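You operate a simulated robot arm through the tools that you are given. There is no shell and no other tool. Be economical: measure what you need, move in short steps, check, and stop when the job is done.

The job below is to be done with a simulated two-armed robot. You get a single attempt, and the scene is never put back.

## Task
Change the printer roll, then feed one test slip.
Fine: the empty tube goes in the waste tub before the feed; shut the lid.
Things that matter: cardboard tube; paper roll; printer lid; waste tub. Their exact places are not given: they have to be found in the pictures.

The check looks at the end state, three seconds after you hand in, the way a careful person would. Anything else that was tipped, shoved, dropped, spilled or broken makes it a failure. Lids that push on must go on centred and level and be pressed home; caps that screw on are set level and turned clockwise until they are tight.

## Robot
Two 6-joint arms with two-finger grippers on one trunk, on a base that drives. Base frame: it is fixed to the floor where the robot stands at the start and does not move with it; the origin is under the middle of the robot, x ahead of it, y to its left, z up; the surface under the hand at the start is at about z = 760. Readings come in mm, degrees, newtons and seconds.
The left shoulder is at the start at [70, 176, 1140], the right one opposite. With the tool pointing down near the work surface each hand reaches from about 460 to 800 mm from the robot's upright axis, wherever it stands, measured 20 degrees to its own side. Places, roughly: paper roll (6x5x6 cm) [700, -100, 800]; printer lid [700, 0, 900]; waste tub [500, -100, 800]. Payload 2.45 kg a hand.
Tool frame (each hand has its own): the origin (TCP) lies between the finger pads and is the grasp point; the fingertips stand 26 mm ahead of it; z points along the fingers, y is the line along which they close. The gripper opens to 96 mm. The gripper's body begins 69 mm behind the TCP.
Orientation is that of the tool frame in the base frame, as a unit quaternion [x, y, z, w]. With the fingers straight down and closing along the base's y, the tool's x points along the base's -x, its y along +y and its z along -z.

## Interface
- The arms move only by the tool play_rows. It takes "left_increments", "right_increments" or both (then of equal length, played together; a hand with none holds still); each is a list that holds one entry, the list of rows, each a list of 7 numbers: the finger opening in mm, from 0 to 96, then the shift along the tool's x, y, z in mm, then the turn, a rotation vector about the tool's x, y, z in degrees. In form: [[[gripper, x, y, z, rx, ry, rz], ...]]. A call has 1 to 10 rows; each row shifts and turns the commanded pose from where the row before left it, along the tool's axes as they then stand. Each row takes 0.2 s and may step no farther than 50 mm and 8.6 degrees from the row before; otherwise, or with a gripper value out of range, the whole call is refused. A pose out of reach is approached as far as the arm can. The call stops where the force on the tool passes 90 N (or 10 N more than at its start, if that is more) or the arm is blocked; 0.2 s more then pass. Each finger halts on what it meets, pressing with about 38 N; the grip force reading is that of the motor and also rises with nothing between the fingers. The clock runs only during rows and for 0.2 s after the last one: add rows that do not move to give the fingers time. The reply holds the time, the measured pose of the TCP, the force on the tool along the base axes, the opening and the grip force, in the units named above and with some noise, with the torque about the TCP (base axes, N m) and any sound that the robot's microphone picked up.
- Cameras (640 x 400 px; columns grow to the right, rows downward): "scene" is now at [132.3, 3.9, 1446.8]; the picture's right is [0.04, -1.00, 0.00], its down [-0.71, -0.02, -0.71] and it looks along [0.71, 0.02, -0.71] (base axes); focal length 290 px, centre (320, 200). "left" rides on the left gripper at [82, -3, -98] in its tool frame; the picture's right is [0.04, 1.00, 0.00], its down [-0.73, 0.03, -0.68] and it looks along [-0.68, 0.03, 0.73] (tool axes); focal length 256 px, centre (320, 200). "right" rides on the right gripper at [82, 3, -98] in its tool frame; the picture's right is [-0.04, 1.00, 0.00], its down [-0.73, -0.03, -0.68] and it looks along [-0.68, -0.03, 0.73] (tool axes); focal length 256 px, centre (320, 200).
- snapshot(camera): a new picture of that camera. It takes no simulated time.
- lift_body(by): slides the trunk up (or, below 0, down) by that many mm; the arms and the scene camera ride with it, the base frame stays. It gives what a move gives, with no picture.
- roll_base(legs): drives the robot by 1 to 6 legs, each [ahead, left, turn to the left] in mm, mm and degrees, along the robot's own axes; the way and the turn of a leg run together, so that a leg with both is an arc; at most 1500 mm and 180 degrees a leg. The arms and the cameras ride along, it lands a little off, and it stops where it bumps. It gives what a move gives.
- head_to(pan, tilt): turns the head with the scene camera to pan (to the left, within 86 degrees either way) and tilt (down, from -29 to 69), counted from straight ahead of the robot. It gives what a move gives.
- point_at(camera, pixels): for up to 12 pixels [column, row] of the newest picture of that camera ("zoom" is the newest enlarged one), the place [x, y, z] in the base frame of the surface seen there, good to about 2 mm. It takes no simulated time.
- zoom(camera, box): a new picture of the part [left, top, right, bottom] of that camera's present view, enlarged. It takes no simulated time.
- hand_in(): hands the job in; it is judged then, once.

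Keep the steps short. Do not move on a guess: measure, check each grasp and each placing, and mend mistakes. In all there are 80 turns and 70 pictures (those below and enlarged ones count). Leave the grippers open and the arms clear of the work at the hand-in unless told otherwise, and finish with a single line.

The tools are called after "Request:" as name(argument=value, ...) on one line, values as JSON. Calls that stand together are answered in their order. play_rows: Moves the arms, as the interface text tells. Its arguments: {"type":"object","properties":{"left_increments":{"type":"array"},"right_increments":{"type":"array"}},"required":[]} The other tools are called the same way: lift_body (by) slides the trunk up or down; roll_base (legs) drives the base; head_to (pan, tilt) turns the head that bears the scene camera; snapshot (camera) takes a picture; point_at (camera, pixels) gives the place of the surface under pixels of a picture; zoom (camera, box) takes an enlarged picture of a part of a camera's view; hand_in () hands the job in.

At the start:

```text
clock: 0.0
left_tool_pos: [609.5, 268.6, 1128.6]
left_tool_rot: [0.001, 1.0, -0.001, -0.001]
left_force: [-0.6, 1.0, -0.6]
left_wrist_torque: [0.01, -0.01, 0.01]
left_finger_gap: 95.9
left_grip_force: 0.1
right_tool_pos: [588.9, -297.5, 1161.6]
right_tool_rot: [-0.001, 1.0, 0.001, 0.001]
right_force: [-0.7, -0.2, -0.8]
right_wrist_torque: [0.03, -0.02, 0.01]
right_finger_gap: 95.9
right_grip_force: 0.1
trunk travel left (down, up): [-625.0, 215.0]
robot x, y, heading: [1.3, 1.1, -0.2]
head pan, tilt: [2.0, 44.9]
```

scene: 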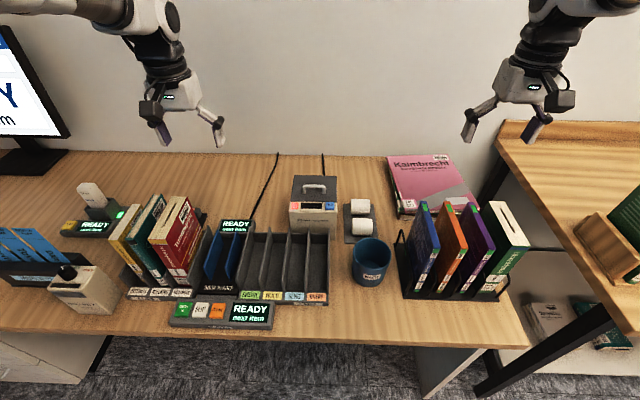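
right: 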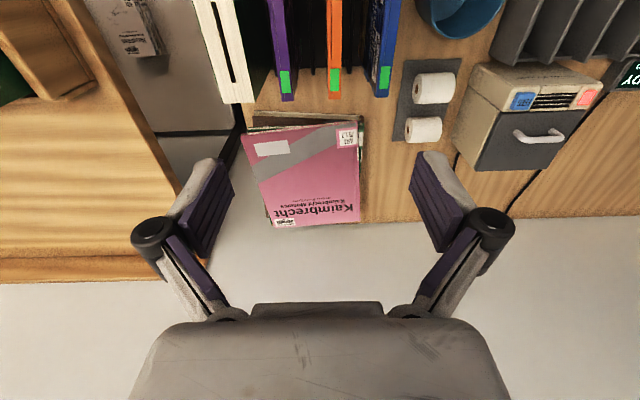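
left: 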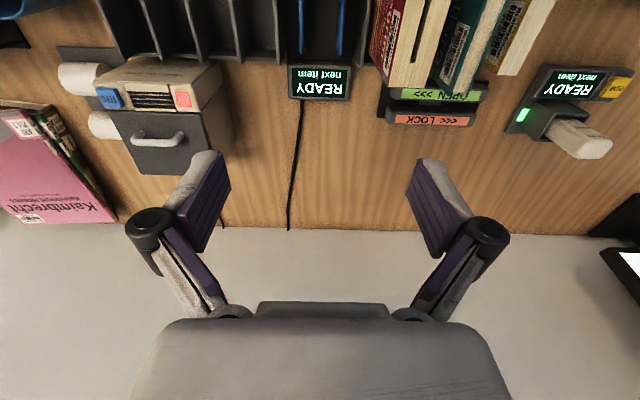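

The printer is near (315,200), two rolls on a dark tray near (360,215), and a blue tub near (370,260). I'll zoom in and measure.

Request:
zoom(camera="scene", box=[270, 160, 410, 290])

Request:
point_at(camera="scene", pixels=[[315, 188], [292, 203], [338, 208], [296, 178], [336, 178], [315, 215], [360, 204], [360, 226], [370, 240], [370, 265], [354, 252], [390, 252]])

```text
3.08 times, centred on (340, 225) of scene
```

zoom: 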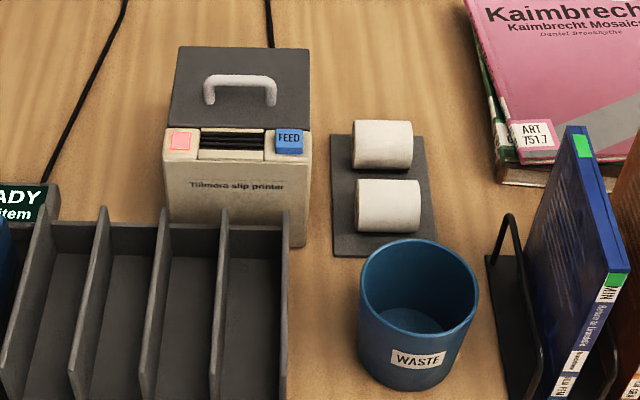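

```text
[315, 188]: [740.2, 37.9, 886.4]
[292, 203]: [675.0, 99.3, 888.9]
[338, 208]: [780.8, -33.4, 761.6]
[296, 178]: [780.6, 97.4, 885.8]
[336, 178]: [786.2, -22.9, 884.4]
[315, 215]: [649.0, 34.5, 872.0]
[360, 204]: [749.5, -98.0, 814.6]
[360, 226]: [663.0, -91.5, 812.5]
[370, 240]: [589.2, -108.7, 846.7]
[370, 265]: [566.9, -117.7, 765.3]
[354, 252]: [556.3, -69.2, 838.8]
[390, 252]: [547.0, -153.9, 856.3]
```

Zooming closer on the printer and the rolls from the wrist cameras.

Request:
zoom(camera="right", box=[380, 40, 620, 190])

Request:
zoom(camera="scene", box=[284, 168, 348, 208])

Request:
zoom(camera="left", box=[40, 40, 250, 180])

```text
2.67 times, centred on (500, 115) of right
```

zoom: 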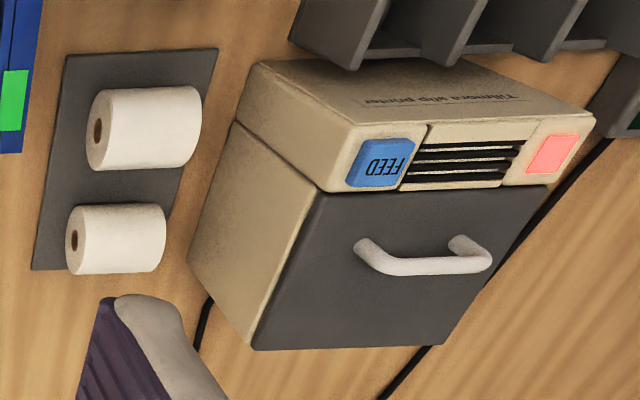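

```text
10.00 times, centred on (316, 188) of scene
```

zoom: 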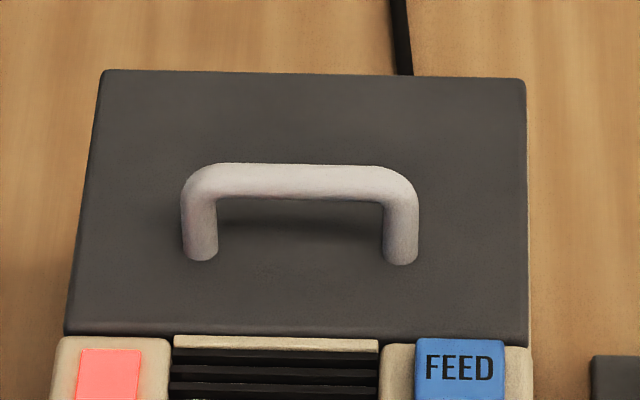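

```text
2.86 times, centred on (145, 110) of left
```

zoom: 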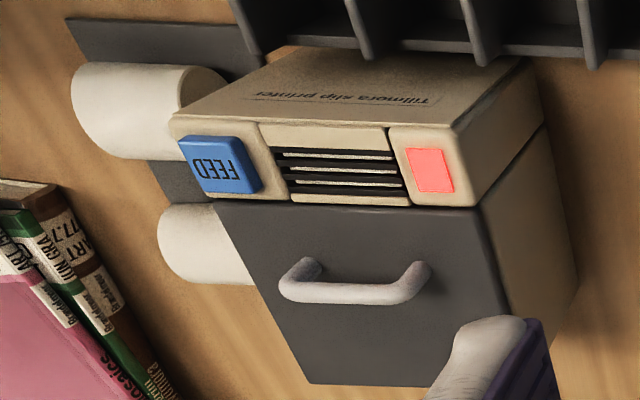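

I'll enlarge the lid area and the rolls, then measure.

Request:
zoom(camera="scene", box=[284, 168, 348, 208])

Request:
point_at(camera="zoom", pixels=[[105, 75], [522, 85], [70, 328], [522, 338], [195, 180], [300, 178], [405, 185], [200, 255], [400, 258], [460, 365], [110, 375], [300, 210]])

Request:
zoom(camera="scene", box=[332, 192, 384, 252])

```text
10.00 times, centred on (316, 188) of scene
```

zoom: 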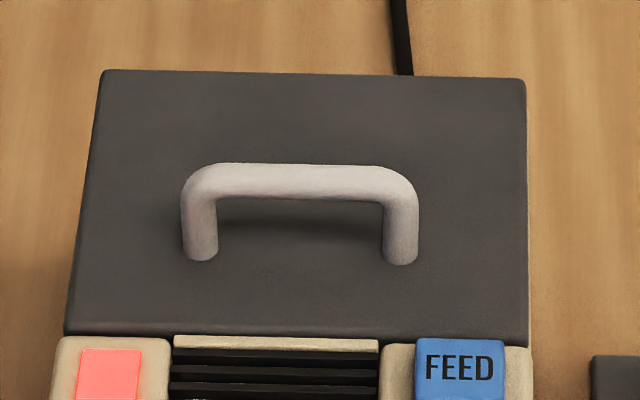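

```text
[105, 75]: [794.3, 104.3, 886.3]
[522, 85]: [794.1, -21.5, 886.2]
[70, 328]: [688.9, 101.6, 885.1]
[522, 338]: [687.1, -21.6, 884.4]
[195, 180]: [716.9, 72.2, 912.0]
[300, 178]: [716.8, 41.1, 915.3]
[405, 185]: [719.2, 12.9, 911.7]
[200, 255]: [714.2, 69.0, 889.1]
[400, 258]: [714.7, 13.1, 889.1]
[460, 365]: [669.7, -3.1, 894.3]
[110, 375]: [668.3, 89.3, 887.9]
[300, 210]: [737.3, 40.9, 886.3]
```

```text
6.67 times, centred on (358, 222) of scene
```

zoom: 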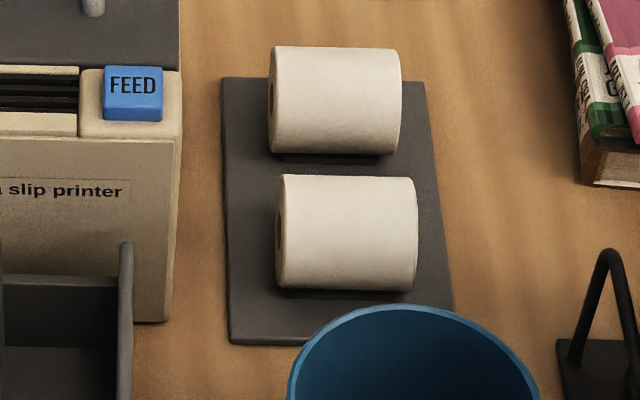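

Handle bar at about x=720, y 13–72, z≈911, near the front edge, so the lid is likely hinged at the back. Now the rolls.

Request:
point_at(camera="zoom", pixels=[[335, 60], [335, 100], [335, 145], [275, 100], [398, 100], [345, 190], [345, 230], [345, 280], [285, 230], [412, 230], [240, 150], [432, 295]])

Request:
zoom(camera="right", box=[385, 45, 475, 155])

```text
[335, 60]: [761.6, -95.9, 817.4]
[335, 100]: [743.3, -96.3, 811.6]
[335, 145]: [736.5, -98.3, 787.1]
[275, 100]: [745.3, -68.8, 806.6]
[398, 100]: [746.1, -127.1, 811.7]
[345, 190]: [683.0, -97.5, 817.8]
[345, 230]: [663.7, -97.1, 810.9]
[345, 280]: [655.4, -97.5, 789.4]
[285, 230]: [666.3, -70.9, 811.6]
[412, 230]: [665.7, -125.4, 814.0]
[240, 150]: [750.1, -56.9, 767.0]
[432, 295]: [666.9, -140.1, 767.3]
```

```text
3.64 times, centred on (430, 100) of right
```

zoom: 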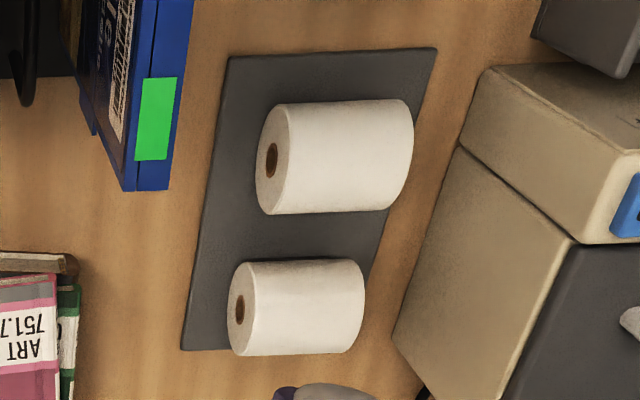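

The near roll sits at about (680,-98), radius about 26, with its axis along y. I'll use the left hand for the lid and the right for the tube and roll. First I'll turn the left hand 90° so its fingers close along base x, where they can take the handle bar.

Request:
play_rows(left_increments=[[[60, 0, 0, 0, 0, 0, 8.6], [60, 0, 0, 0, 0, 0, 8.6], [60, 0, 0, 0, 0, 0, 8.6], [60, 0, 0, 0, 0, 0, 8.6], [60, 0, 0, 0, 0, 0, 8.6], [60, 0, 0, 0, 0, 0, 8.6], [60, 0, 0, 0, 0, 0, 8.6], [60, 0, 0, 0, 0, 0, 8.6], [60, 0, 0, 0, 0, 0, 8.6], [60, 0, 0, 0, 0, 0, 8.6]]])

```text
clock: 2.2
left_tool_pos: [608.9, 269.2, 1125.5]
left_tool_rot: [0.683, 0.73, 0.0, 0.0]
left_force: [0.0, 0.8, -0.6]
left_wrist_torque: [0.01, -0.02, 0.03]
left_finger_gap: 60.0
left_grip_force: 0.0
right_tool_pos: [589.1, -299.1, 1162.2]
right_tool_rot: [0.0, 1.0, 0.001, 0.001]
right_force: [-0.2, 0.7, -0.1]
right_wrist_torque: [0.05, 0.01, 0.02]
right_finger_gap: 96.1
right_grip_force: 0.0
trunk travel left (down, up): [-625.0, 215.0]
robot x, y, heading: [1.1, 1.0, 0.1]
head pan, tilt: [2.0, 44.9]
```

Turned well. I'll finish the last 4° and move to above the handle at (720,41,975).

Request:
play_rows(left_increments=[[[60, 0, 0, 0, 0, 0, 3.9], [60, -38, 18.5, 25, 0, 0, 0], [60, -38, 18.5, 25, 0, 0, 0], [60, -38, 18.5, 25, 0, 0, 0], [60, -38, 18.5, 25, 0, 0, 0], [60, -38, 18.5, 25, 0, 0, 0], [60, -38, 18.5, 25, 0, 0, 0]]])

Request:
snapshot(camera="left")

Request:
snapshot(camera="scene")

```text
clock: 3.8
left_tool_pos: [721.5, 39.2, 976.8]
left_tool_rot: [0.706, 0.708, 0.0, -0.001]
left_force: [1.2, 0.4, -1.1]
left_wrist_torque: [0.03, 0.05, 0.0]
left_finger_gap: 60.0
left_grip_force: 0.1
right_tool_pos: [590.7, -298.3, 1161.6]
right_tool_rot: [-0.001, 1.0, 0.002, -0.001]
right_force: [0.8, 0.4, -0.1]
right_wrist_torque: [0.02, 0.05, -0.01]
right_finger_gap: 95.9
right_grip_force: 0.1
trunk travel left (down, up): [-625.0, 215.0]
robot x, y, heading: [-3.5, -1.0, 0.0]
head pan, tilt: [2.0, 44.9]
```

```text
59 pictures are left
```

left: 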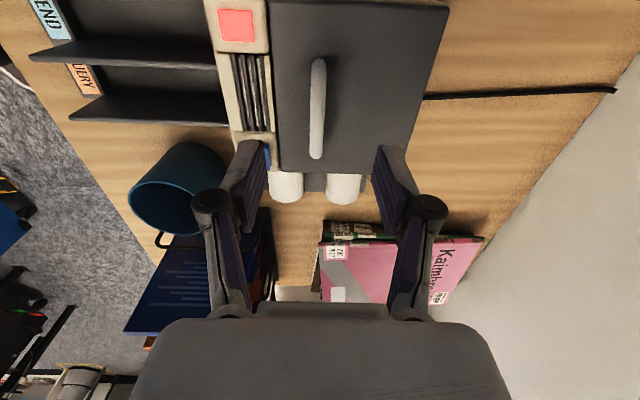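

```text
58 pictures are left
```

scene: 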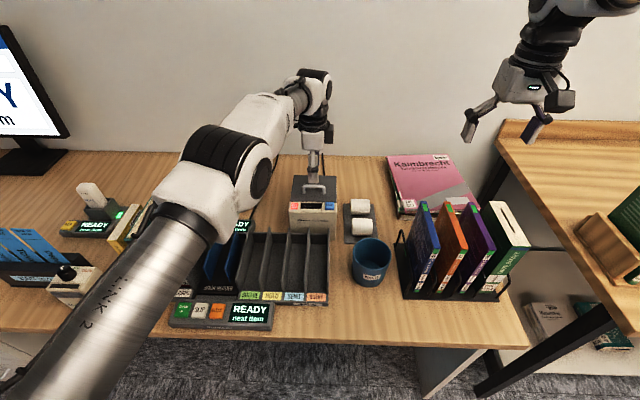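

The hand is above. I'll check the handle's place in this left picture.

Request:
point_at(camera="left", pixels=[[318, 75], [318, 110], [317, 145], [322, 110], [314, 110]])

```text
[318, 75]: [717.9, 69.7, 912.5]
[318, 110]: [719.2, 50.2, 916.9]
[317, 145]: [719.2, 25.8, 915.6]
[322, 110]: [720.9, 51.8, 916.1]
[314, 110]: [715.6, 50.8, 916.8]
```

Bar top is about 917 at x≈719. I'll descend to TCP z≈917 and close.

Request:
play_rows(left_increments=[[[40, 0, -2.5, 30, 0, 0, 0], [40, 1, 0, 20, 0, 0, 0], [40, 0, 0, 10, 0, 0, 0], [40, 0, 0, 0, 0, 0, 0], [0, 0, 0, 0, 0, 0, 0], [0, 0, 0, 0, 0, 0, 0], [0, 0, 0, 0, 0, 0, 0]]])

```text
clock: 5.4
left_tool_pos: [719.7, 40.4, 918.1]
left_tool_rot: [0.707, 0.708, 0.0, 0.001]
left_force: [17.7, -0.8, 8.2]
left_wrist_torque: [-0.16, -0.18, -0.01]
left_finger_gap: 8.6
left_grip_force: 35.9
right_tool_pos: [590.9, -299.7, 1161.4]
right_tool_rot: [0.0, 1.0, 0.001, 0.0]
right_force: [0.3, -0.1, -0.1]
right_wrist_torque: [-0.01, 0.02, 0.04]
right_finger_gap: 96.3
right_grip_force: 0.0
trunk travel left (down, up): [-625.0, 215.0]
robot x, y, heading: [0.3, 0.3, 0.0]
head pan, tilt: [2.0, 44.9]
```

Bar gripped (gap 8.6). Since the lid will pivot under my fingers, I'll regrip 5 mm higher for clearance, then lift 8 mm to test how it moves.

Request:
play_rows(left_increments=[[[20, 0, 0, 0, 0, 0, 0], [20, 0, -1, -5, 0, 0, 0], [0, 0, 0, 0, 0, 0, 0], [0, 0, 0, 0, 0, 0, 0], [0, 0, 1, -4, 0, 0, 0], [0, 0, 2, -6, 0, 0, 0], [0, 0, 0, 0, 0, 0, 0]]])

Request:
zoom(camera="scene", box=[270, 140, 350, 220])

Request:
zoom(camera="left", box=[180, 0, 460, 210])

```text
clock: 7.0
left_tool_pos: [722.3, 41.3, 929.7]
left_tool_rot: [0.706, 0.708, -0.002, -0.002]
left_force: [21.5, -2.9, -15.0]
left_wrist_torque: [-0.18, -0.15, -0.09]
left_finger_gap: 9.0
left_grip_force: 36.3
right_tool_pos: [594.1, -299.0, 1158.2]
right_tool_rot: [0.0, 1.0, 0.001, -0.003]
right_force: [0.0, 0.0, -0.4]
right_wrist_torque: [0.02, 0.0, 0.0]
right_finger_gap: 96.2
right_grip_force: 0.0
trunk travel left (down, up): [-625.0, 215.0]
robot x, y, heading: [1.3, -2.1, 0.2]
head pan, tilt: [2.0, 44.9]
```

```text
5.00 times, centred on (310, 180) of scene
```

zoom: 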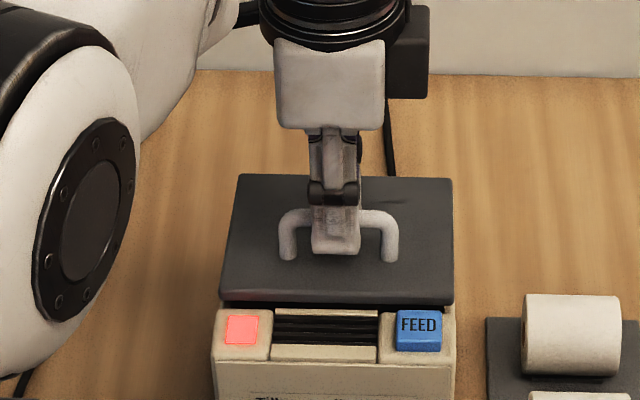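

```text
1.90 times, centred on (320, 105) of left
```

zoom: 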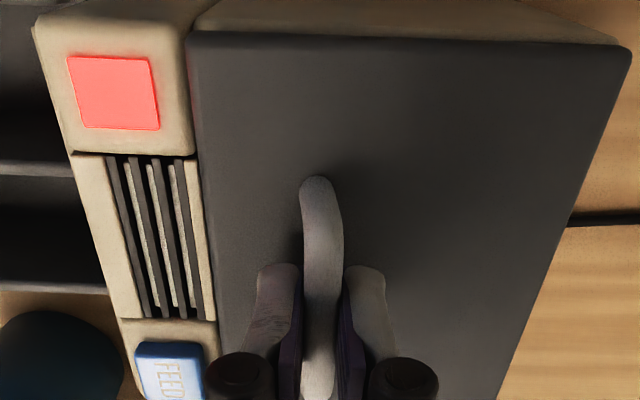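

The front of the lid has risen. I'll check whether the back edge stayed down.

Request:
point_at(camera="zoom", pixels=[[210, 50], [400, 60], [610, 65], [220, 300], [480, 380], [400, 200]])

```text
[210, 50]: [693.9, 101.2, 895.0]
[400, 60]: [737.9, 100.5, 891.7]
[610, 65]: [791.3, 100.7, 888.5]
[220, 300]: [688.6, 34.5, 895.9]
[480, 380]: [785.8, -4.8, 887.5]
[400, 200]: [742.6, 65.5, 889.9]
```

The back stayed at 888 and the front rose to 895, so it's hinged at the back, tilt about 4–5°. I'll follow the arc to about 45° with the tool kept vertical, so the bar pivots in the pads.

Request:
play_rows(left_increments=[[[0, 0, 3.9, -6.3, 0, 0, 0], [0, 0, 3.9, -6.3, 0, 0, 0], [0, 0, 4.9, -5.5, 0, 0, 0], [0, 0, 4.9, -5.5, 0, 0, 0], [0, 0, 5.7, -4.6, 0, 0, 0], [0, 0, 5.7, -4.6, 0, 0, 0], [0, 0, 6.4, -3.5, 0, 0, 0], [0, 0, 6.4, -3.5, 0, 0, 0], [0, 0, 0, 0, 0, 0, 0]]])

Request:
zoom(camera="scene", box=[260, 120, 370, 220])

```text
clock: 9.0
left_tool_pos: [735.0, 45.2, 956.4]
left_tool_rot: [0.707, 0.707, -0.001, -0.002]
left_force: [22.0, -22.0, -22.7]
left_wrist_torque: [-0.63, -0.41, -0.32]
left_finger_gap: 9.2
left_grip_force: 36.9
left hand out of reach, approached as far as the arm can: row 3, 4, 5, 6, 7, 8
right_tool_pos: [595.8, -301.6, 1157.8]
right_tool_rot: [0.0, 1.0, 0.003, -0.002]
right_force: [-0.1, -0.6, -0.6]
right_wrist_torque: [0.05, 0.01, 0.0]
right_finger_gap: 96.1
right_grip_force: 0.0
trunk travel left (down, up): [-625.0, 215.0]
robot x, y, heading: [-0.5, 1.0, 0.1]
head pan, tilt: [2.0, 44.9]
```

```text
4.00 times, centred on (315, 170) of scene
```

zoom: 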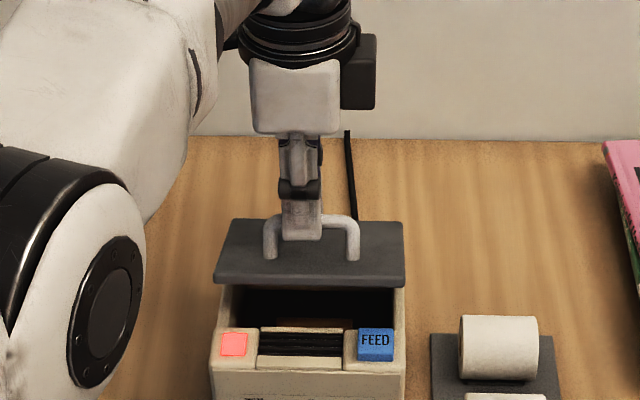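

Out of reach at about x=735, with the lid open about 20°. The robot has to drive closer. First I'll undo the last rows to see how the command behaves, and lower the lid.

Request:
play_rows(left_increments=[[[0, 0, -6.4, 3.5, 0, 0, 0], [0, 0, -6.4, 3.5, 0, 0, 0]]])

```text
clock: 9.6
left_tool_pos: [726.2, 47.2, 945.6]
left_tool_rot: [0.706, 0.708, -0.001, -0.001]
left_force: [39.5, -17.8, -27.0]
left_wrist_torque: [-0.1, -0.8, -0.54]
left_finger_gap: 10.0
left_grip_force: 37.1
right_tool_pos: [598.2, -301.0, 1156.4]
right_tool_rot: [-0.001, 1.0, 0.002, -0.004]
right_force: [-0.9, -0.8, 0.3]
right_wrist_torque: [0.05, -0.03, 0.0]
right_finger_gap: 96.2
right_grip_force: 0.0
trunk travel left (down, up): [-625.0, 215.0]
robot x, y, heading: [3.3, -0.1, -0.1]
head pan, tilt: [2.0, 44.9]
```

The command is clamped to the reached pose, so I move from the measured pose. I'm lowering the lid to closed at about (719,41,923) and releasing.

Request:
play_rows(left_increments=[[[0, -2, -2, 6, 0, 0, 0], [0, -2, -2, 6, 0, 0, 0], [0, -1, -2, 5, 0, 0, 0], [0, 0, -1, 5, 0, 0, 0], [0, 0, 0, 0, 0, 0, 0]]])

```text
clock: 10.8
left_tool_pos: [717.4, 46.0, 932.7]
left_tool_rot: [0.706, 0.708, 0.003, 0.007]
left_force: [60.6, 14.7, 25.4]
left_wrist_torque: [0.34, -1.5, -0.06]
left_finger_gap: 9.6
left_grip_force: 37.4
right_tool_pos: [594.8, -295.4, 1159.5]
right_tool_rot: [0.0, 1.0, -0.001, -0.002]
right_force: [-0.1, 0.0, 0.3]
right_wrist_torque: [-0.04, 0.0, -0.02]
right_finger_gap: 95.7
right_grip_force: 0.1
trunk travel left (down, up): [-625.0, 215.0]
robot x, y, heading: [-2.5, -3.7, -0.2]
head pan, tilt: [2.0, 44.9]
```

Forward force reads 60 N, so the hand is pulled too far back. I'll look before going on.

Request:
zoom(camera="scene", box=[260, 120, 370, 220])

Request:
play_rows(left_increments=[[[0, 0, 4, 0, 0, 0, 0], [0, 0, 0, 0, 0, 0, 0]]])

```text
4.00 times, centred on (315, 170) of scene
```

zoom: 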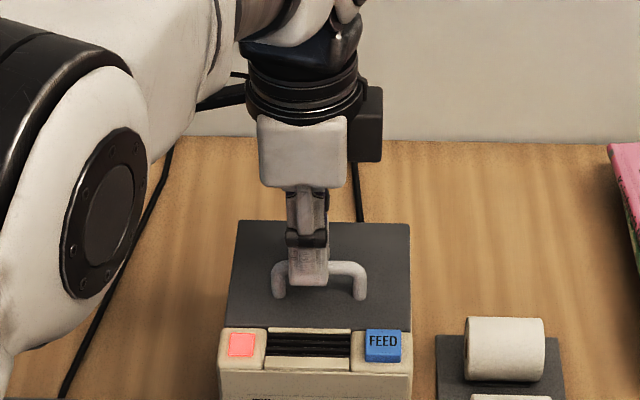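

```text
clock: 11.4
left_tool_pos: [718.7, 45.9, 931.5]
left_tool_rot: [0.707, 0.708, 0.001, 0.005]
left_force: [47.7, 14.5, 22.9]
left_wrist_torque: [0.18, -1.12, 0.23]
left_finger_gap: 9.6
left_grip_force: 37.0
right_tool_pos: [593.5, -296.7, 1160.6]
right_tool_rot: [-0.001, 1.0, 0.001, -0.002]
right_force: [0.0, 0.1, -0.5]
right_wrist_torque: [0.0, 0.02, 0.0]
right_finger_gap: 95.8
right_grip_force: 0.0
trunk travel left (down, up): [-625.0, 215.0]
robot x, y, heading: [0.7, -1.2, -0.1]
head pan, tilt: [2.0, 44.9]
```

The lid is closed. I'll relax the pull, open, and rise clear.

Request:
play_rows(left_increments=[[[0, 0, 5, -2, 0, 0, 0], [0, 0, 4, 0, 0, 0, 0], [40, 0, 0, 0, 0, 0, 0], [40, 0, 0, 0, 0, 0, 0], [40, 0, -10, -20, 0, 0, 0], [40, 0, -30, -30, 0, 0, 0], [40, 0, -40, -30, 0, 0, 0], [40, 0, -40, -30, 0, 0, 0], [40, 0, -40, -30, 0, 0, 0]]])

Request:
head_to(pan=2, tilt=65)

Request:
snapshot(camera="scene")

```text
clock: 13.4
left_tool_pos: [565.2, 79.7, 964.2]
left_tool_rot: [0.689, 0.716, -0.091, -0.065]
left_force: [0.7, 0.1, 0.1]
left_wrist_torque: [-0.03, 0.01, -0.03]
left_finger_gap: 40.2
left_grip_force: 0.1
left hand out of reach, approached as far as the arm can: row 8, 9
right_tool_pos: [588.7, -298.5, 1163.0]
right_tool_rot: [-0.001, 1.0, 0.0, 0.0]
right_force: [0.5, 0.0, -1.2]
right_wrist_torque: [-0.01, 0.0, 0.01]
right_finger_gap: 95.7
right_grip_force: 0.0
trunk travel left (down, up): [-625.0, 215.0]
robot x, y, heading: [0.7, -0.3, 0.2]
head pan, tilt: [2.0, 44.9]
stopped in row 9 (left hand): the arm was blocked; the commanded pose is now the measured one
```

```text
clock: 14.2
left_tool_pos: [566.2, 78.8, 966.6]
left_tool_rot: [0.69, 0.715, -0.092, -0.064]
left_force: [0.5, 1.1, -0.5]
left_wrist_torque: [0.0, 0.0, -0.02]
left_finger_gap: 39.8
left_grip_force: 0.2
right_tool_pos: [589.5, -297.4, 1162.4]
right_tool_rot: [-0.001, 1.0, 0.0, 0.001]
right_force: [-0.2, -0.8, -0.1]
right_wrist_torque: [-0.05, 0.0, 0.0]
right_finger_gap: 95.9
right_grip_force: 0.1
trunk travel left (down, up): [-625.0, 215.0]
robot x, y, heading: [-3.3, 2.1, 0.0]
head pan, tilt: [2.0, 65.0]
```

```text
53 pictures are left
```

scene: 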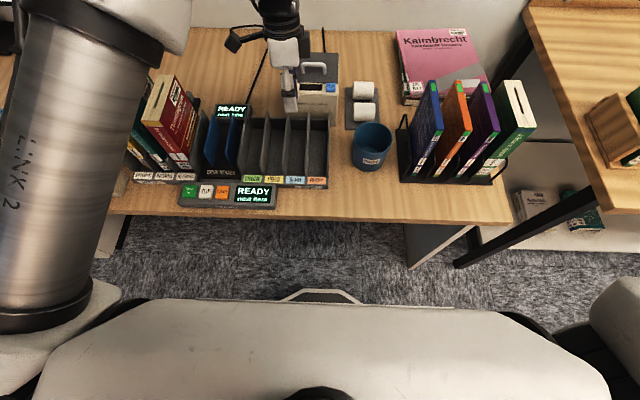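

There's free floor between the base (row 290) and the desk edge (row 215). I'll bring the left hand back to a comfortable vertical pose, up and left, and measure the desk edge.

Request:
play_rows(left_increments=[[[60, 35, 20, -25, 0, 0, 0], [60, 35, 20, -25, -6.2, 0, 0], [60, 35, 20, -25, -6.2, 0, 0], [60, 30, 10, -25, 0, 2.5, 0], [60, 30, 0, -25, 0, 0, 0]]])

Request:
point_at(camera="scene", pixels=[[320, 212], [320, 225], [320, 293], [290, 300], [320, 315], [410, 240], [440, 245]])

```text
clock: 15.4
left_tool_pos: [642.2, 251.1, 1074.2]
left_tool_rot: [0.694, 0.72, 0.004, -0.004]
left_force: [0.5, 1.2, -1.0]
left_wrist_torque: [0.0, -0.05, -0.01]
left_finger_gap: 60.1
left_grip_force: 0.0
right_tool_pos: [587.7, -297.0, 1164.1]
right_tool_rot: [-0.002, 1.0, 0.0, 0.001]
right_force: [-0.9, 0.8, -0.1]
right_wrist_torque: [-0.01, 0.0, -0.02]
right_finger_gap: 96.1
right_grip_force: 0.2
trunk travel left (down, up): [-625.0, 215.0]
robot x, y, heading: [2.5, -4.4, -0.0]
head pan, tilt: [2.0, 65.0]
```

```text
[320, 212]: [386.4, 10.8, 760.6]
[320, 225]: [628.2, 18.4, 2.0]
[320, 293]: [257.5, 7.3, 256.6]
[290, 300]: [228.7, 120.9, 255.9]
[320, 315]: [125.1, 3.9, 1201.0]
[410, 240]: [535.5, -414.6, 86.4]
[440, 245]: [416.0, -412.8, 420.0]
```

The desk edge is at x=386. The base nose is low (z 256) and passes underneath. Driving ahead 130 mm.

Request:
roll_base(legs=[[130, 0, 0]])

Request:
head_to(pan=2, tilt=50)

Request:
snapshot(camera="scene")

```text
clock: 16.7
left_tool_pos: [770.4, 249.4, 1075.3]
left_tool_rot: [0.694, 0.72, 0.003, -0.005]
left_force: [-0.8, 0.8, 0.6]
left_wrist_torque: [-0.01, -0.02, -0.01]
left_finger_gap: 59.9
left_grip_force: 0.0
right_tool_pos: [716.2, -298.4, 1163.2]
right_tool_rot: [0.0, 1.0, 0.0, 0.001]
right_force: [0.3, 1.3, 0.3]
right_wrist_torque: [0.04, -0.01, 0.01]
right_finger_gap: 95.8
right_grip_force: 0.1
trunk travel left (down, up): [-625.0, 215.0]
robot x, y, heading: [129.9, 1.1, -0.1]
head pan, tilt: [2.0, 65.0]
```

```text
clock: 17.5
left_tool_pos: [772.0, 249.4, 1072.8]
left_tool_rot: [0.694, 0.72, 0.003, -0.006]
left_force: [0.5, -0.4, 0.8]
left_wrist_torque: [-0.01, 0.0, 0.0]
left_finger_gap: 60.2
left_grip_force: 0.1
right_tool_pos: [718.4, -297.5, 1162.8]
right_tool_rot: [0.0, 1.0, 0.001, 0.0]
right_force: [0.8, 0.5, 0.1]
right_wrist_torque: [-0.03, -0.03, 0.0]
right_finger_gap: 96.0
right_grip_force: 0.1
trunk travel left (down, up): [-625.0, 215.0]
robot x, y, heading: [130.8, -0.6, 0.1]
head pan, tilt: [2.0, 50.0]
```

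```text
52 pictures are left
```

scene: 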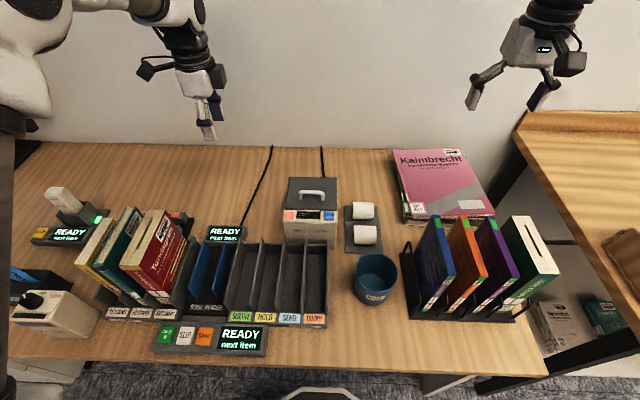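

All undisturbed. Moving the left hand over the handle again at about (718.5,41,960).

Request:
play_rows(left_increments=[[[40, 0, 0, 0, 0, 0, 2.1], [40, -34.7, -8.9, 18.8, 0, 0, 0], [40, -34.7, -8.9, 18.8, 0, 0, 0], [40, -34.7, -8.9, 18.8, 0, 0, 0], [40, -34.7, -8.9, 18.8, 0, 0, 0], [40, -34.7, -8.9, 18.8, 0, 0, 0], [40, -34.7, -8.9, 18.8, 0, 0, 0], [40, 0, 0, 0, 0, 0, 0]]])

Request:
zoom(camera="left", box=[180, 0, 460, 210])

Request:
point_at(camera="zoom", pixels=[[310, 250], [312, 200], [310, 300]])

```text
clock: 19.3
left_tool_pos: [739.5, 77.5, 964.2]
left_tool_rot: [0.695, 0.719, -0.008, 0.004]
left_force: [-0.2, 0.5, -1.0]
left_wrist_torque: [-0.02, 0.02, -0.02]
left_finger_gap: 40.3
left_grip_force: 0.0
left hand out of reach, approached as far as the arm can: row 7
right_tool_pos: [716.3, -300.5, 1161.8]
right_tool_rot: [-0.001, 1.0, 0.001, 0.001]
right_force: [-0.1, 0.2, -0.5]
right_wrist_torque: [0.02, -0.03, -0.02]
right_finger_gap: 96.1
right_grip_force: 0.1
trunk travel left (down, up): [-625.0, 215.0]
robot x, y, heading: [127.5, -0.6, -0.0]
head pan, tilt: [2.0, 50.0]
```

```text
1.90 times, centred on (320, 105) of left
```

zoom: 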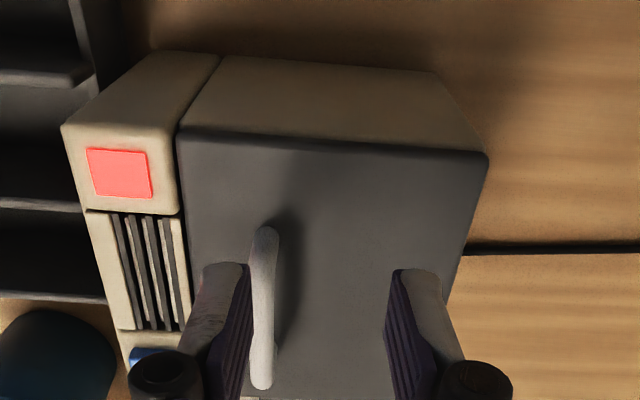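

```text
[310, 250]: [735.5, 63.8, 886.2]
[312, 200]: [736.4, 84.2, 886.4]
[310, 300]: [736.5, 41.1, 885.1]
```

The reach is limited because the hand works nearly level with the shoulder. Raising the trunk 200 mm puts the lid in the good reach band. I'll raise it and then bring the hand down.

Request:
lift_body(by=200)

Request:
play_rows(left_increments=[[[40, 0, 0, 45, 0, 0, 2], [40, 0, 0, 45, 0, 0, 0], [40, -10, -6, 45, 0, 0, 0], [40, -13, -7, 35, 0, 0, 0], [40, -13, -7, 30, 0, 0, 0], [40, 0, 0, 0, 0, 0, 0]]])

Request:
zoom(camera="left", box=[180, 0, 460, 210])

```text
clock: 21.4
left_tool_pos: [739.6, 78.6, 1161.6]
left_tool_rot: [0.695, 0.719, -0.01, 0.003]
left_force: [0.5, -0.8, 0.0]
left_wrist_torque: [0.01, 0.0, 0.01]
left_finger_gap: 39.8
left_grip_force: 0.1
right_tool_pos: [716.6, -299.8, 1362.5]
right_tool_rot: [0.0, 1.0, 0.001, 0.001]
right_force: [0.3, -0.1, -0.4]
right_wrist_torque: [-0.03, 0.02, 0.02]
right_finger_gap: 96.3
right_grip_force: 0.1
trunk travel left (down, up): [-825.0, 15.0]
robot x, y, heading: [124.3, 0.5, -0.0]
head pan, tilt: [2.0, 50.0]
```

```text
clock: 22.8
left_tool_pos: [724.9, 50.3, 956.4]
left_tool_rot: [0.719, 0.695, 0.002, -0.006]
left_force: [0.1, 0.4, 0.9]
left_wrist_torque: [0.0, 0.0, -0.01]
left_finger_gap: 39.9
left_grip_force: 0.1
left hand out of reach, approached as far as the arm can: row 4, 5
right_tool_pos: [715.9, -298.4, 1362.5]
right_tool_rot: [-0.001, 1.0, 0.001, 0.001]
right_force: [0.1, -0.6, -0.6]
right_wrist_torque: [-0.01, 0.01, -0.01]
right_finger_gap: 95.9
right_grip_force: 0.1
trunk travel left (down, up): [-825.0, 15.0]
robot x, y, heading: [125.7, 1.3, -0.1]
head pan, tilt: [2.0, 50.0]
```

```text
1.90 times, centred on (320, 105) of left
```

zoom: 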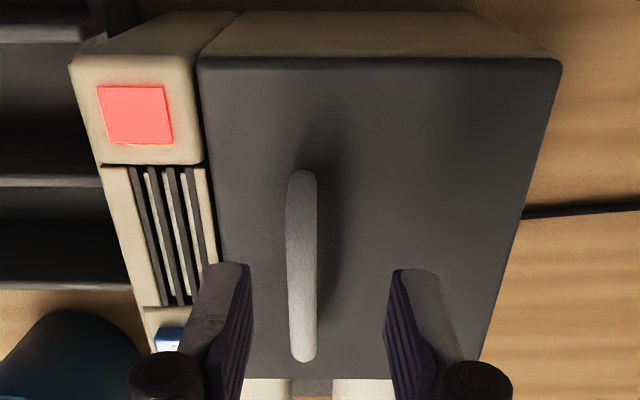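

Still at the inner/midline limit. The printer should lie on the left hand's own side, so I'll raise the hand and strafe the base 130 mm to the right.

Request:
play_rows(left_increments=[[[40, 0, 0, -40, 0, 0, 0], [40, 0, 0, -40, 0, 0, 0]]])

Request:
roll_base(legs=[[0, -130, 0]])

```text
clock: 23.4
left_tool_pos: [732.3, 59.6, 1034.8]
left_tool_rot: [0.719, 0.695, 0.002, -0.006]
left_force: [-0.8, 0.9, 0.0]
left_wrist_torque: [0.01, -0.02, -0.02]
left_finger_gap: 39.9
left_grip_force: 0.0
left hand out of reach, approached as far as the arm can: row 1, 2
right_tool_pos: [714.5, -297.0, 1363.3]
right_tool_rot: [0.0, 1.0, 0.001, 0.002]
right_force: [-1.3, -0.4, -0.6]
right_wrist_torque: [-0.02, -0.02, 0.01]
right_finger_gap: 95.9
right_grip_force: 0.2
trunk travel left (down, up): [-825.0, 15.0]
robot x, y, heading: [126.0, -1.1, 0.0]
head pan, tilt: [2.0, 50.0]
```

```text
clock: 24.7
left_tool_pos: [733.2, -69.8, 1033.3]
left_tool_rot: [0.719, 0.695, 0.002, -0.005]
left_force: [0.0, 0.2, 0.6]
left_wrist_torque: [-0.01, 0.02, -0.01]
left_finger_gap: 39.9
left_grip_force: 0.0
right_tool_pos: [716.2, -427.5, 1362.8]
right_tool_rot: [-0.002, 1.0, 0.0, 0.0]
right_force: [0.5, 0.1, -0.2]
right_wrist_torque: [0.0, 0.0, 0.0]
right_finger_gap: 96.1
right_grip_force: 0.0
trunk travel left (down, up): [-825.0, 15.0]
robot x, y, heading: [127.4, -129.4, 0.0]
head pan, tilt: [2.0, 50.0]
```

Now move to (718.5,41,960) with a 2° correction.

Request:
play_rows(left_increments=[[[40, 0, 0, 0, 0, 0, -2], [40, 37, -5, 24, 0, 0, 0], [40, 37, -5, 24, 0, 0, 0], [40, 37, -5, 24, 0, 0, 0], [40, 0, 0, 0, 0, 0, 0]]])

Request:
snapshot(camera="left")

```text
clock: 25.9
left_tool_pos: [717.3, 40.9, 957.9]
left_tool_rot: [0.707, 0.707, 0.002, -0.005]
left_force: [0.5, -0.1, 0.4]
left_wrist_torque: [0.01, 0.0, 0.0]
left_finger_gap: 40.1
left_grip_force: 0.0
right_tool_pos: [716.0, -428.8, 1362.1]
right_tool_rot: [-0.001, 1.0, 0.001, 0.001]
right_force: [0.6, 0.7, 0.2]
right_wrist_torque: [0.02, -0.05, 0.0]
right_finger_gap: 95.9
right_grip_force: 0.1
trunk travel left (down, up): [-825.0, 15.0]
robot x, y, heading: [120.0, -127.6, 0.0]
head pan, tilt: [2.0, 50.0]
```

```text
49 pictures are left
```

left: 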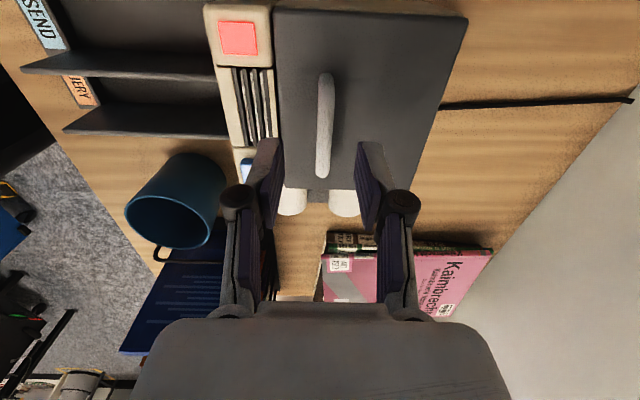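

Request:
point_at(camera="left", pixels=[[325, 110], [323, 140], [321, 110], [329, 110]])

```text
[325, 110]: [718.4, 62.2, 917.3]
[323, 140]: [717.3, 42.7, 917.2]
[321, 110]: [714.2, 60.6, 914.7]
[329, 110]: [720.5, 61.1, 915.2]
```

The bar is at x≈718, top 917, aligned. I'll descend to 922, close, and start the arc up to about 25°.

Request:
play_rows(left_increments=[[[30, 0, 0.5, 20, 0, 0, 0], [30, 0, 0, 15, 0, 0, 0], [30, 0, 0, 0, 0, 0, 0], [0, 0, 0, 0, 0, 0, 0], [0, 0, 0, 0, 0, 0, 0], [0, 0, 3, -6.7, 0, 0, 0], [0, 0, 3.9, -6.3, 0, 0, 0], [0, 0, 3.9, -6.3, 0, 0, 0], [0, 0, 4.9, -5.5, 0, 0, 0], [0, 0, 4.9, -5.5, 0, 0, 0]]])

Request:
zoom(camera="scene", box=[200, 100, 320, 240])

```text
clock: 28.1
left_tool_pos: [738.9, 39.5, 956.4]
left_tool_rot: [0.707, 0.708, 0.001, -0.006]
left_force: [6.1, -4.3, -9.5]
left_wrist_torque: [-0.35, 0.0, -0.36]
left_finger_gap: 9.2
left_grip_force: 36.6
right_tool_pos: [719.8, -428.9, 1361.9]
right_tool_rot: [-0.001, 1.0, 0.002, 0.0]
right_force: [-0.8, 0.9, 0.3]
right_wrist_torque: [-0.02, 0.02, 0.0]
right_finger_gap: 96.0
right_grip_force: 0.0
trunk travel left (down, up): [-825.0, 15.0]
robot x, y, heading: [126.3, -132.9, -0.0]
head pan, tilt: [2.0, 50.0]
```

```text
2.86 times, centred on (260, 170) of scene
```

zoom: 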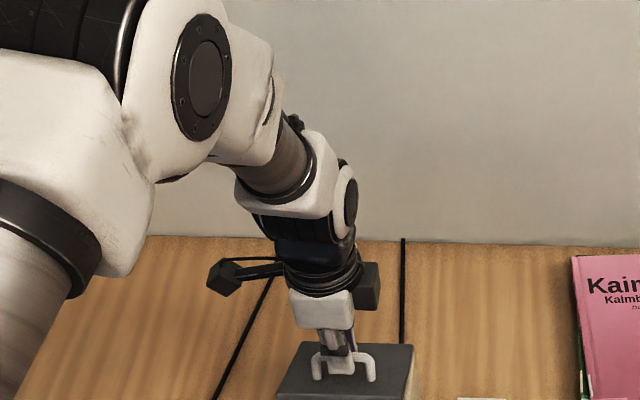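

Forces are low and the lid is following. Continuing the arc to about 75°.

Request:
play_rows(left_increments=[[[0, 0, 5.7, -4.6, 0, 0, 0], [0, 0, 5.8, -4.4, 0, 0, 0], [0, 0, 6.4, -3.5, 0, 0, 0], [0, 0, 6.5, -3.4, 0, 0, 0], [0, 0, 7, -2.4, 0, 0, 0], [0, 0, 7, -2.3, 0, 0, 0], [0, 0, 7.2, -1, 0, 0, 0], [0, 0, 7.2, -1, 0, 0, 0], [0, 0, 7.4, 0.2, 0, 0, 0], [0, 0, 7.4, 0.2, 0, 0, 0]]])

Request:
zoom(camera="scene", box=[260, 130, 400, 270])

```text
clock: 30.3
left_tool_pos: [808.2, 40.0, 979.1]
left_tool_rot: [0.707, 0.707, 0.001, -0.005]
left_force: [-4.4, 2.4, -1.1]
left_wrist_torque: [-0.75, 0.22, -0.91]
left_finger_gap: 9.3
left_grip_force: 36.6
right_tool_pos: [717.3, -428.7, 1363.0]
right_tool_rot: [0.0, 1.0, 0.001, 0.001]
right_force: [0.2, 0.6, 0.4]
right_wrist_torque: [0.02, 0.0, -0.03]
right_finger_gap: 96.0
right_grip_force: 0.0
trunk travel left (down, up): [-825.0, 15.0]
robot x, y, heading: [131.7, -133.7, -0.1]
head pan, tilt: [2.0, 50.0]
```

```text
2.86 times, centred on (330, 200) of scene
```

zoom: 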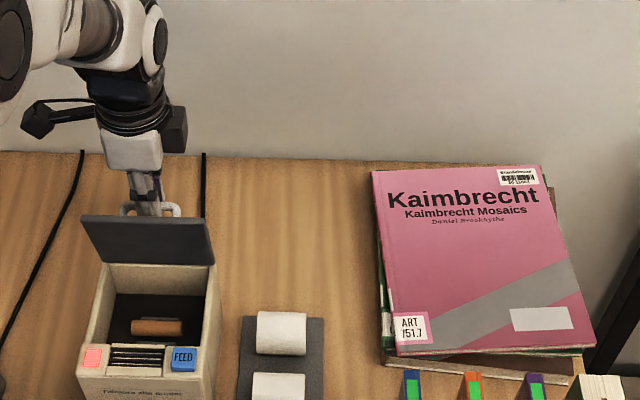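

The lid is well open and the tube is visible inside at zoom (155,327). I'll push on towards about 105° and watch the force.

Request:
play_rows(left_increments=[[[0, 0, 7.2, 1.4, 0, 0, 0], [0, 0, 7.2, 1.5, 0, 0, 0], [0, 0, 6.9, 2.7, 0, 0, 0], [0, 0, 6.8, 2.7, 0, 0, 0], [0, 0, 6.3, 3.8, 0, 0, 0], [0, 0, 6.3, 3.9, 0, 0, 0]]])

Request:
zoom(camera="scene", box=[260, 150, 340, 270])

```text
clock: 31.7
left_tool_pos: [838.6, 40.9, 971.6]
left_tool_rot: [0.706, 0.708, 0.001, -0.006]
left_force: [-38.6, 4.0, 21.6]
left_wrist_torque: [-1.22, 4.4, -1.71]
left_finger_gap: 9.3
left_grip_force: 37.1
right_tool_pos: [706.0, -429.2, 1368.9]
right_tool_rot: [-0.002, 1.0, 0.001, 0.006]
right_force: [0.1, -0.1, 0.3]
right_wrist_torque: [-0.02, -0.02, -0.02]
right_finger_gap: 95.9
right_grip_force: 0.0
trunk travel left (down, up): [-825.0, 15.0]
robot x, y, heading: [123.9, -130.3, 0.1]
head pan, tilt: [2.0, 50.0]
```

```text
3.33 times, centred on (300, 210) of scene
```

zoom: 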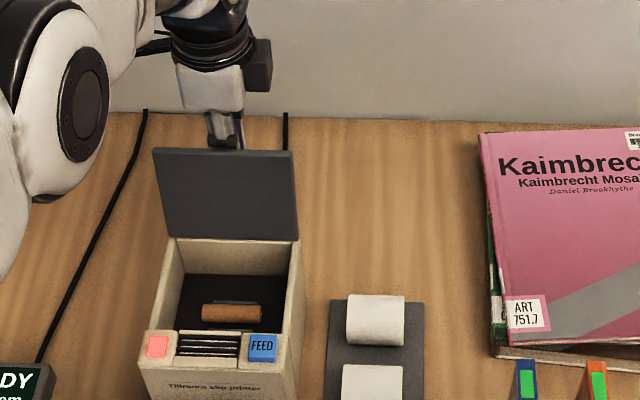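

The lid has reached its stop at about 97°. I'll ease back 4 mm, open only to 19 so the inner finger doesn't push the lid, rise out slowly, and check that it stays.

Request:
play_rows(left_increments=[[[9, 0, -4, -1, 0, 0, 0], [19, 0, 0, 0, 0, 0, 0], [19, 0, 0, 0, 0, 0, 0], [19, 0, 0, -15, 0, 0, 0], [19, 0, 0, -20, 0, 0, 0], [19, 0, 0, -30, 0, 0, 0], [19, 0, 0, -30, 0, 0, 0]]])

Request:
zoom(camera="scene", box=[260, 150, 340, 270])

```text
clock: 33.3
left_tool_pos: [842.6, 37.6, 1060.3]
left_tool_rot: [0.707, 0.708, 0.001, -0.007]
left_force: [0.3, 0.5, 0.6]
left_wrist_torque: [-0.01, 0.0, 0.01]
left_finger_gap: 18.9
left_grip_force: 0.1
right_tool_pos: [718.0, -429.5, 1362.0]
right_tool_rot: [-0.001, 1.0, 0.001, 0.0]
right_force: [0.1, 0.5, 0.0]
right_wrist_torque: [-0.02, 0.0, 0.0]
right_finger_gap: 96.1
right_grip_force: 0.1
trunk travel left (down, up): [-825.0, 15.0]
robot x, y, heading: [128.3, -134.5, -0.0]
head pan, tilt: [2.0, 50.0]
```

```text
3.33 times, centred on (300, 210) of scene
```

zoom: 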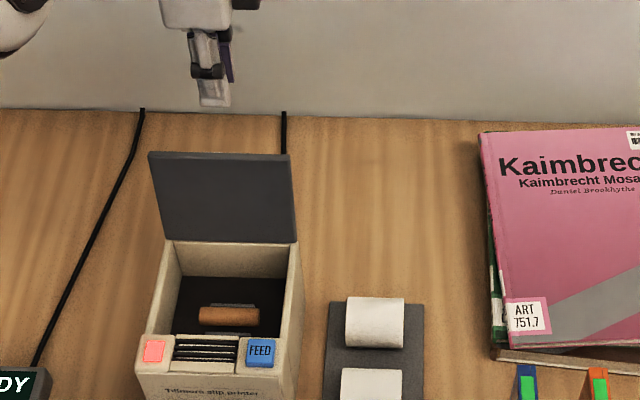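

The lid stays open. Enlarging the well and the tube and measuring.

Request:
zoom(camera="scene", box=[292, 212, 342, 257])

Request:
zoom(camera="left", box=[180, 0, 460, 210])

```text
8.89 times, centred on (317, 234) of scene
```

zoom: 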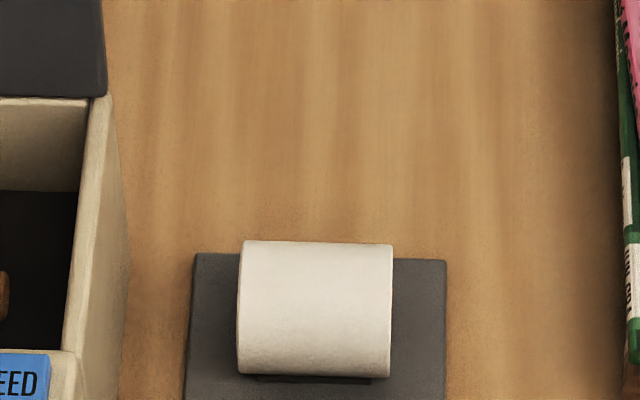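

```text
1.90 times, centred on (320, 105) of left
```

zoom: 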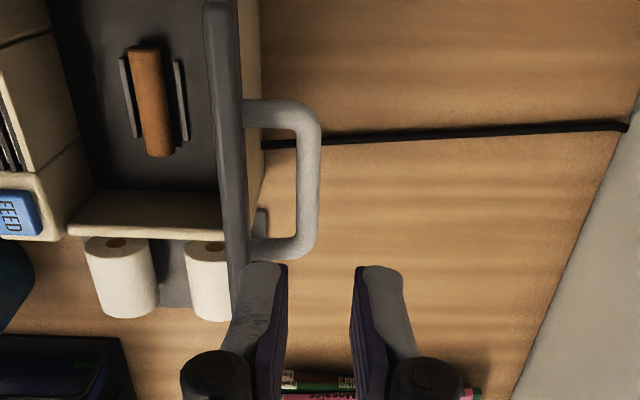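

The tube lies between two low rails, along y. Measuring it from the left-hand view.

Request:
point_at(camera="zoom", pixels=[[148, 100], [144, 55], [155, 148], [126, 75], [134, 130], [177, 75], [185, 130], [100, 150], [205, 160], [150, 198], [225, 50], [60, 110]])

Request:
zoom(camera="scene", box=[266, 206, 316, 246])

Request:
point_at(camera="zoom", pixels=[[275, 240], [400, 240], [520, 240], [330, 180], [330, 100], [150, 250], [600, 250], [550, 100], [200, 100]])

```text
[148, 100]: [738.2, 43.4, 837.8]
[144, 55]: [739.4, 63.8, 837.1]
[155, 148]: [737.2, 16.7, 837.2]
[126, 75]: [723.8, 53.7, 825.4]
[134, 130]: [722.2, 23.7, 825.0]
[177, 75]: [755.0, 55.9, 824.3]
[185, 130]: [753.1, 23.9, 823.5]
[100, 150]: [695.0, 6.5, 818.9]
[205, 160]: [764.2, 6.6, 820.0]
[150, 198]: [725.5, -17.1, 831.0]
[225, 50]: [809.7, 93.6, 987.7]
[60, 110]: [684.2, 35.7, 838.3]
```

```text
10.00 times, centred on (291, 226) of scene
```

zoom: 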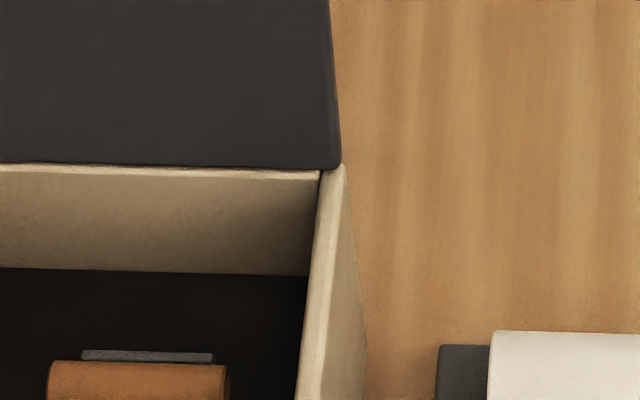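

```text
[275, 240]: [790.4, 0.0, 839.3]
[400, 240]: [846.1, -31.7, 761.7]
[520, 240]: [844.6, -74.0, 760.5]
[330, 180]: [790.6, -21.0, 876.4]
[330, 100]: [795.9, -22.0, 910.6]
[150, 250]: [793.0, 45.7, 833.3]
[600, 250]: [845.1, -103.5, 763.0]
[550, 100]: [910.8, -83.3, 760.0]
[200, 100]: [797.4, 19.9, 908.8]
```

The tube centre is at about (739,40), y from 13 to 67, top 838. The rails reach z=825 and sit inboard of the tube ends, so gripping the ends along y fits. The right hand already has that orientation, so I'll strafe the base left to give it the printer, roll and tub. First the left hand goes up and back.

Request:
play_rows(left_increments=[[[60, 0, 0, -50, 0, 0, 0], [60, 0, 0, -50, 0, 0, 0], [60, 5, -30, -38, 0, 0, 0], [60, 5, -40, -28, 0, 0, 0], [60, 5, -40, -20, 0, 0, 0], [60, 5, -40, 0, 0, 0, 0]]])

Request:
roll_base(legs=[[-15, 0, 0], [0, 290, 0]])

Request:
snapshot(camera="scene")

```text
clock: 34.7
left_tool_pos: [692.2, 56.2, 1247.3]
left_tool_rot: [0.706, 0.708, 0.002, -0.006]
left_force: [-0.4, 0.2, 0.5]
left_wrist_torque: [-0.02, -0.03, 0.04]
left_finger_gap: 60.1
left_grip_force: 0.1
right_tool_pos: [715.7, -430.4, 1363.4]
right_tool_rot: [-0.001, 1.0, 0.001, 0.002]
right_force: [-0.6, 0.3, -0.1]
right_wrist_torque: [0.0, -0.03, 0.0]
right_finger_gap: 95.9
right_grip_force: 0.1
trunk travel left (down, up): [-825.0, 15.0]
robot x, y, heading: [129.0, -136.0, 0.2]
head pan, tilt: [2.0, 50.0]
```

```text
clock: 37.1
left_tool_pos: [678.0, 342.0, 1246.8]
left_tool_rot: [0.706, 0.708, 0.002, -0.006]
left_force: [0.5, -0.9, 0.8]
left_wrist_torque: [0.03, 0.0, -0.01]
left_finger_gap: 59.8
left_grip_force: 0.2
right_tool_pos: [699.5, -145.0, 1362.8]
right_tool_rot: [-0.001, 1.0, 0.002, 0.001]
right_force: [-1.0, -0.8, -0.4]
right_wrist_torque: [0.06, 0.0, 0.01]
right_finger_gap: 96.0
right_grip_force: 0.1
trunk travel left (down, up): [-825.0, 15.0]
robot x, y, heading: [111.3, 154.1, 0.2]
head pan, tilt: [2.0, 50.0]
```

```text
41 pictures are left
```

scene: 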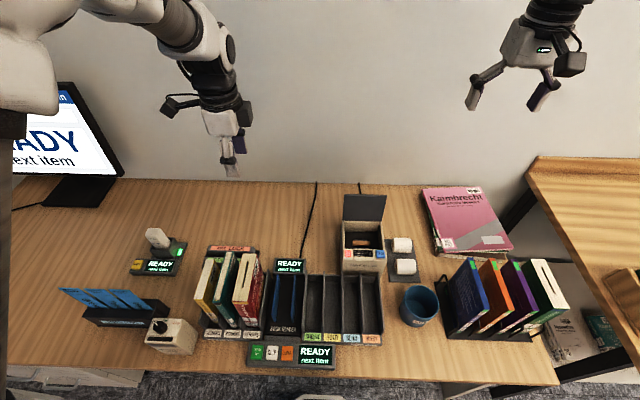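

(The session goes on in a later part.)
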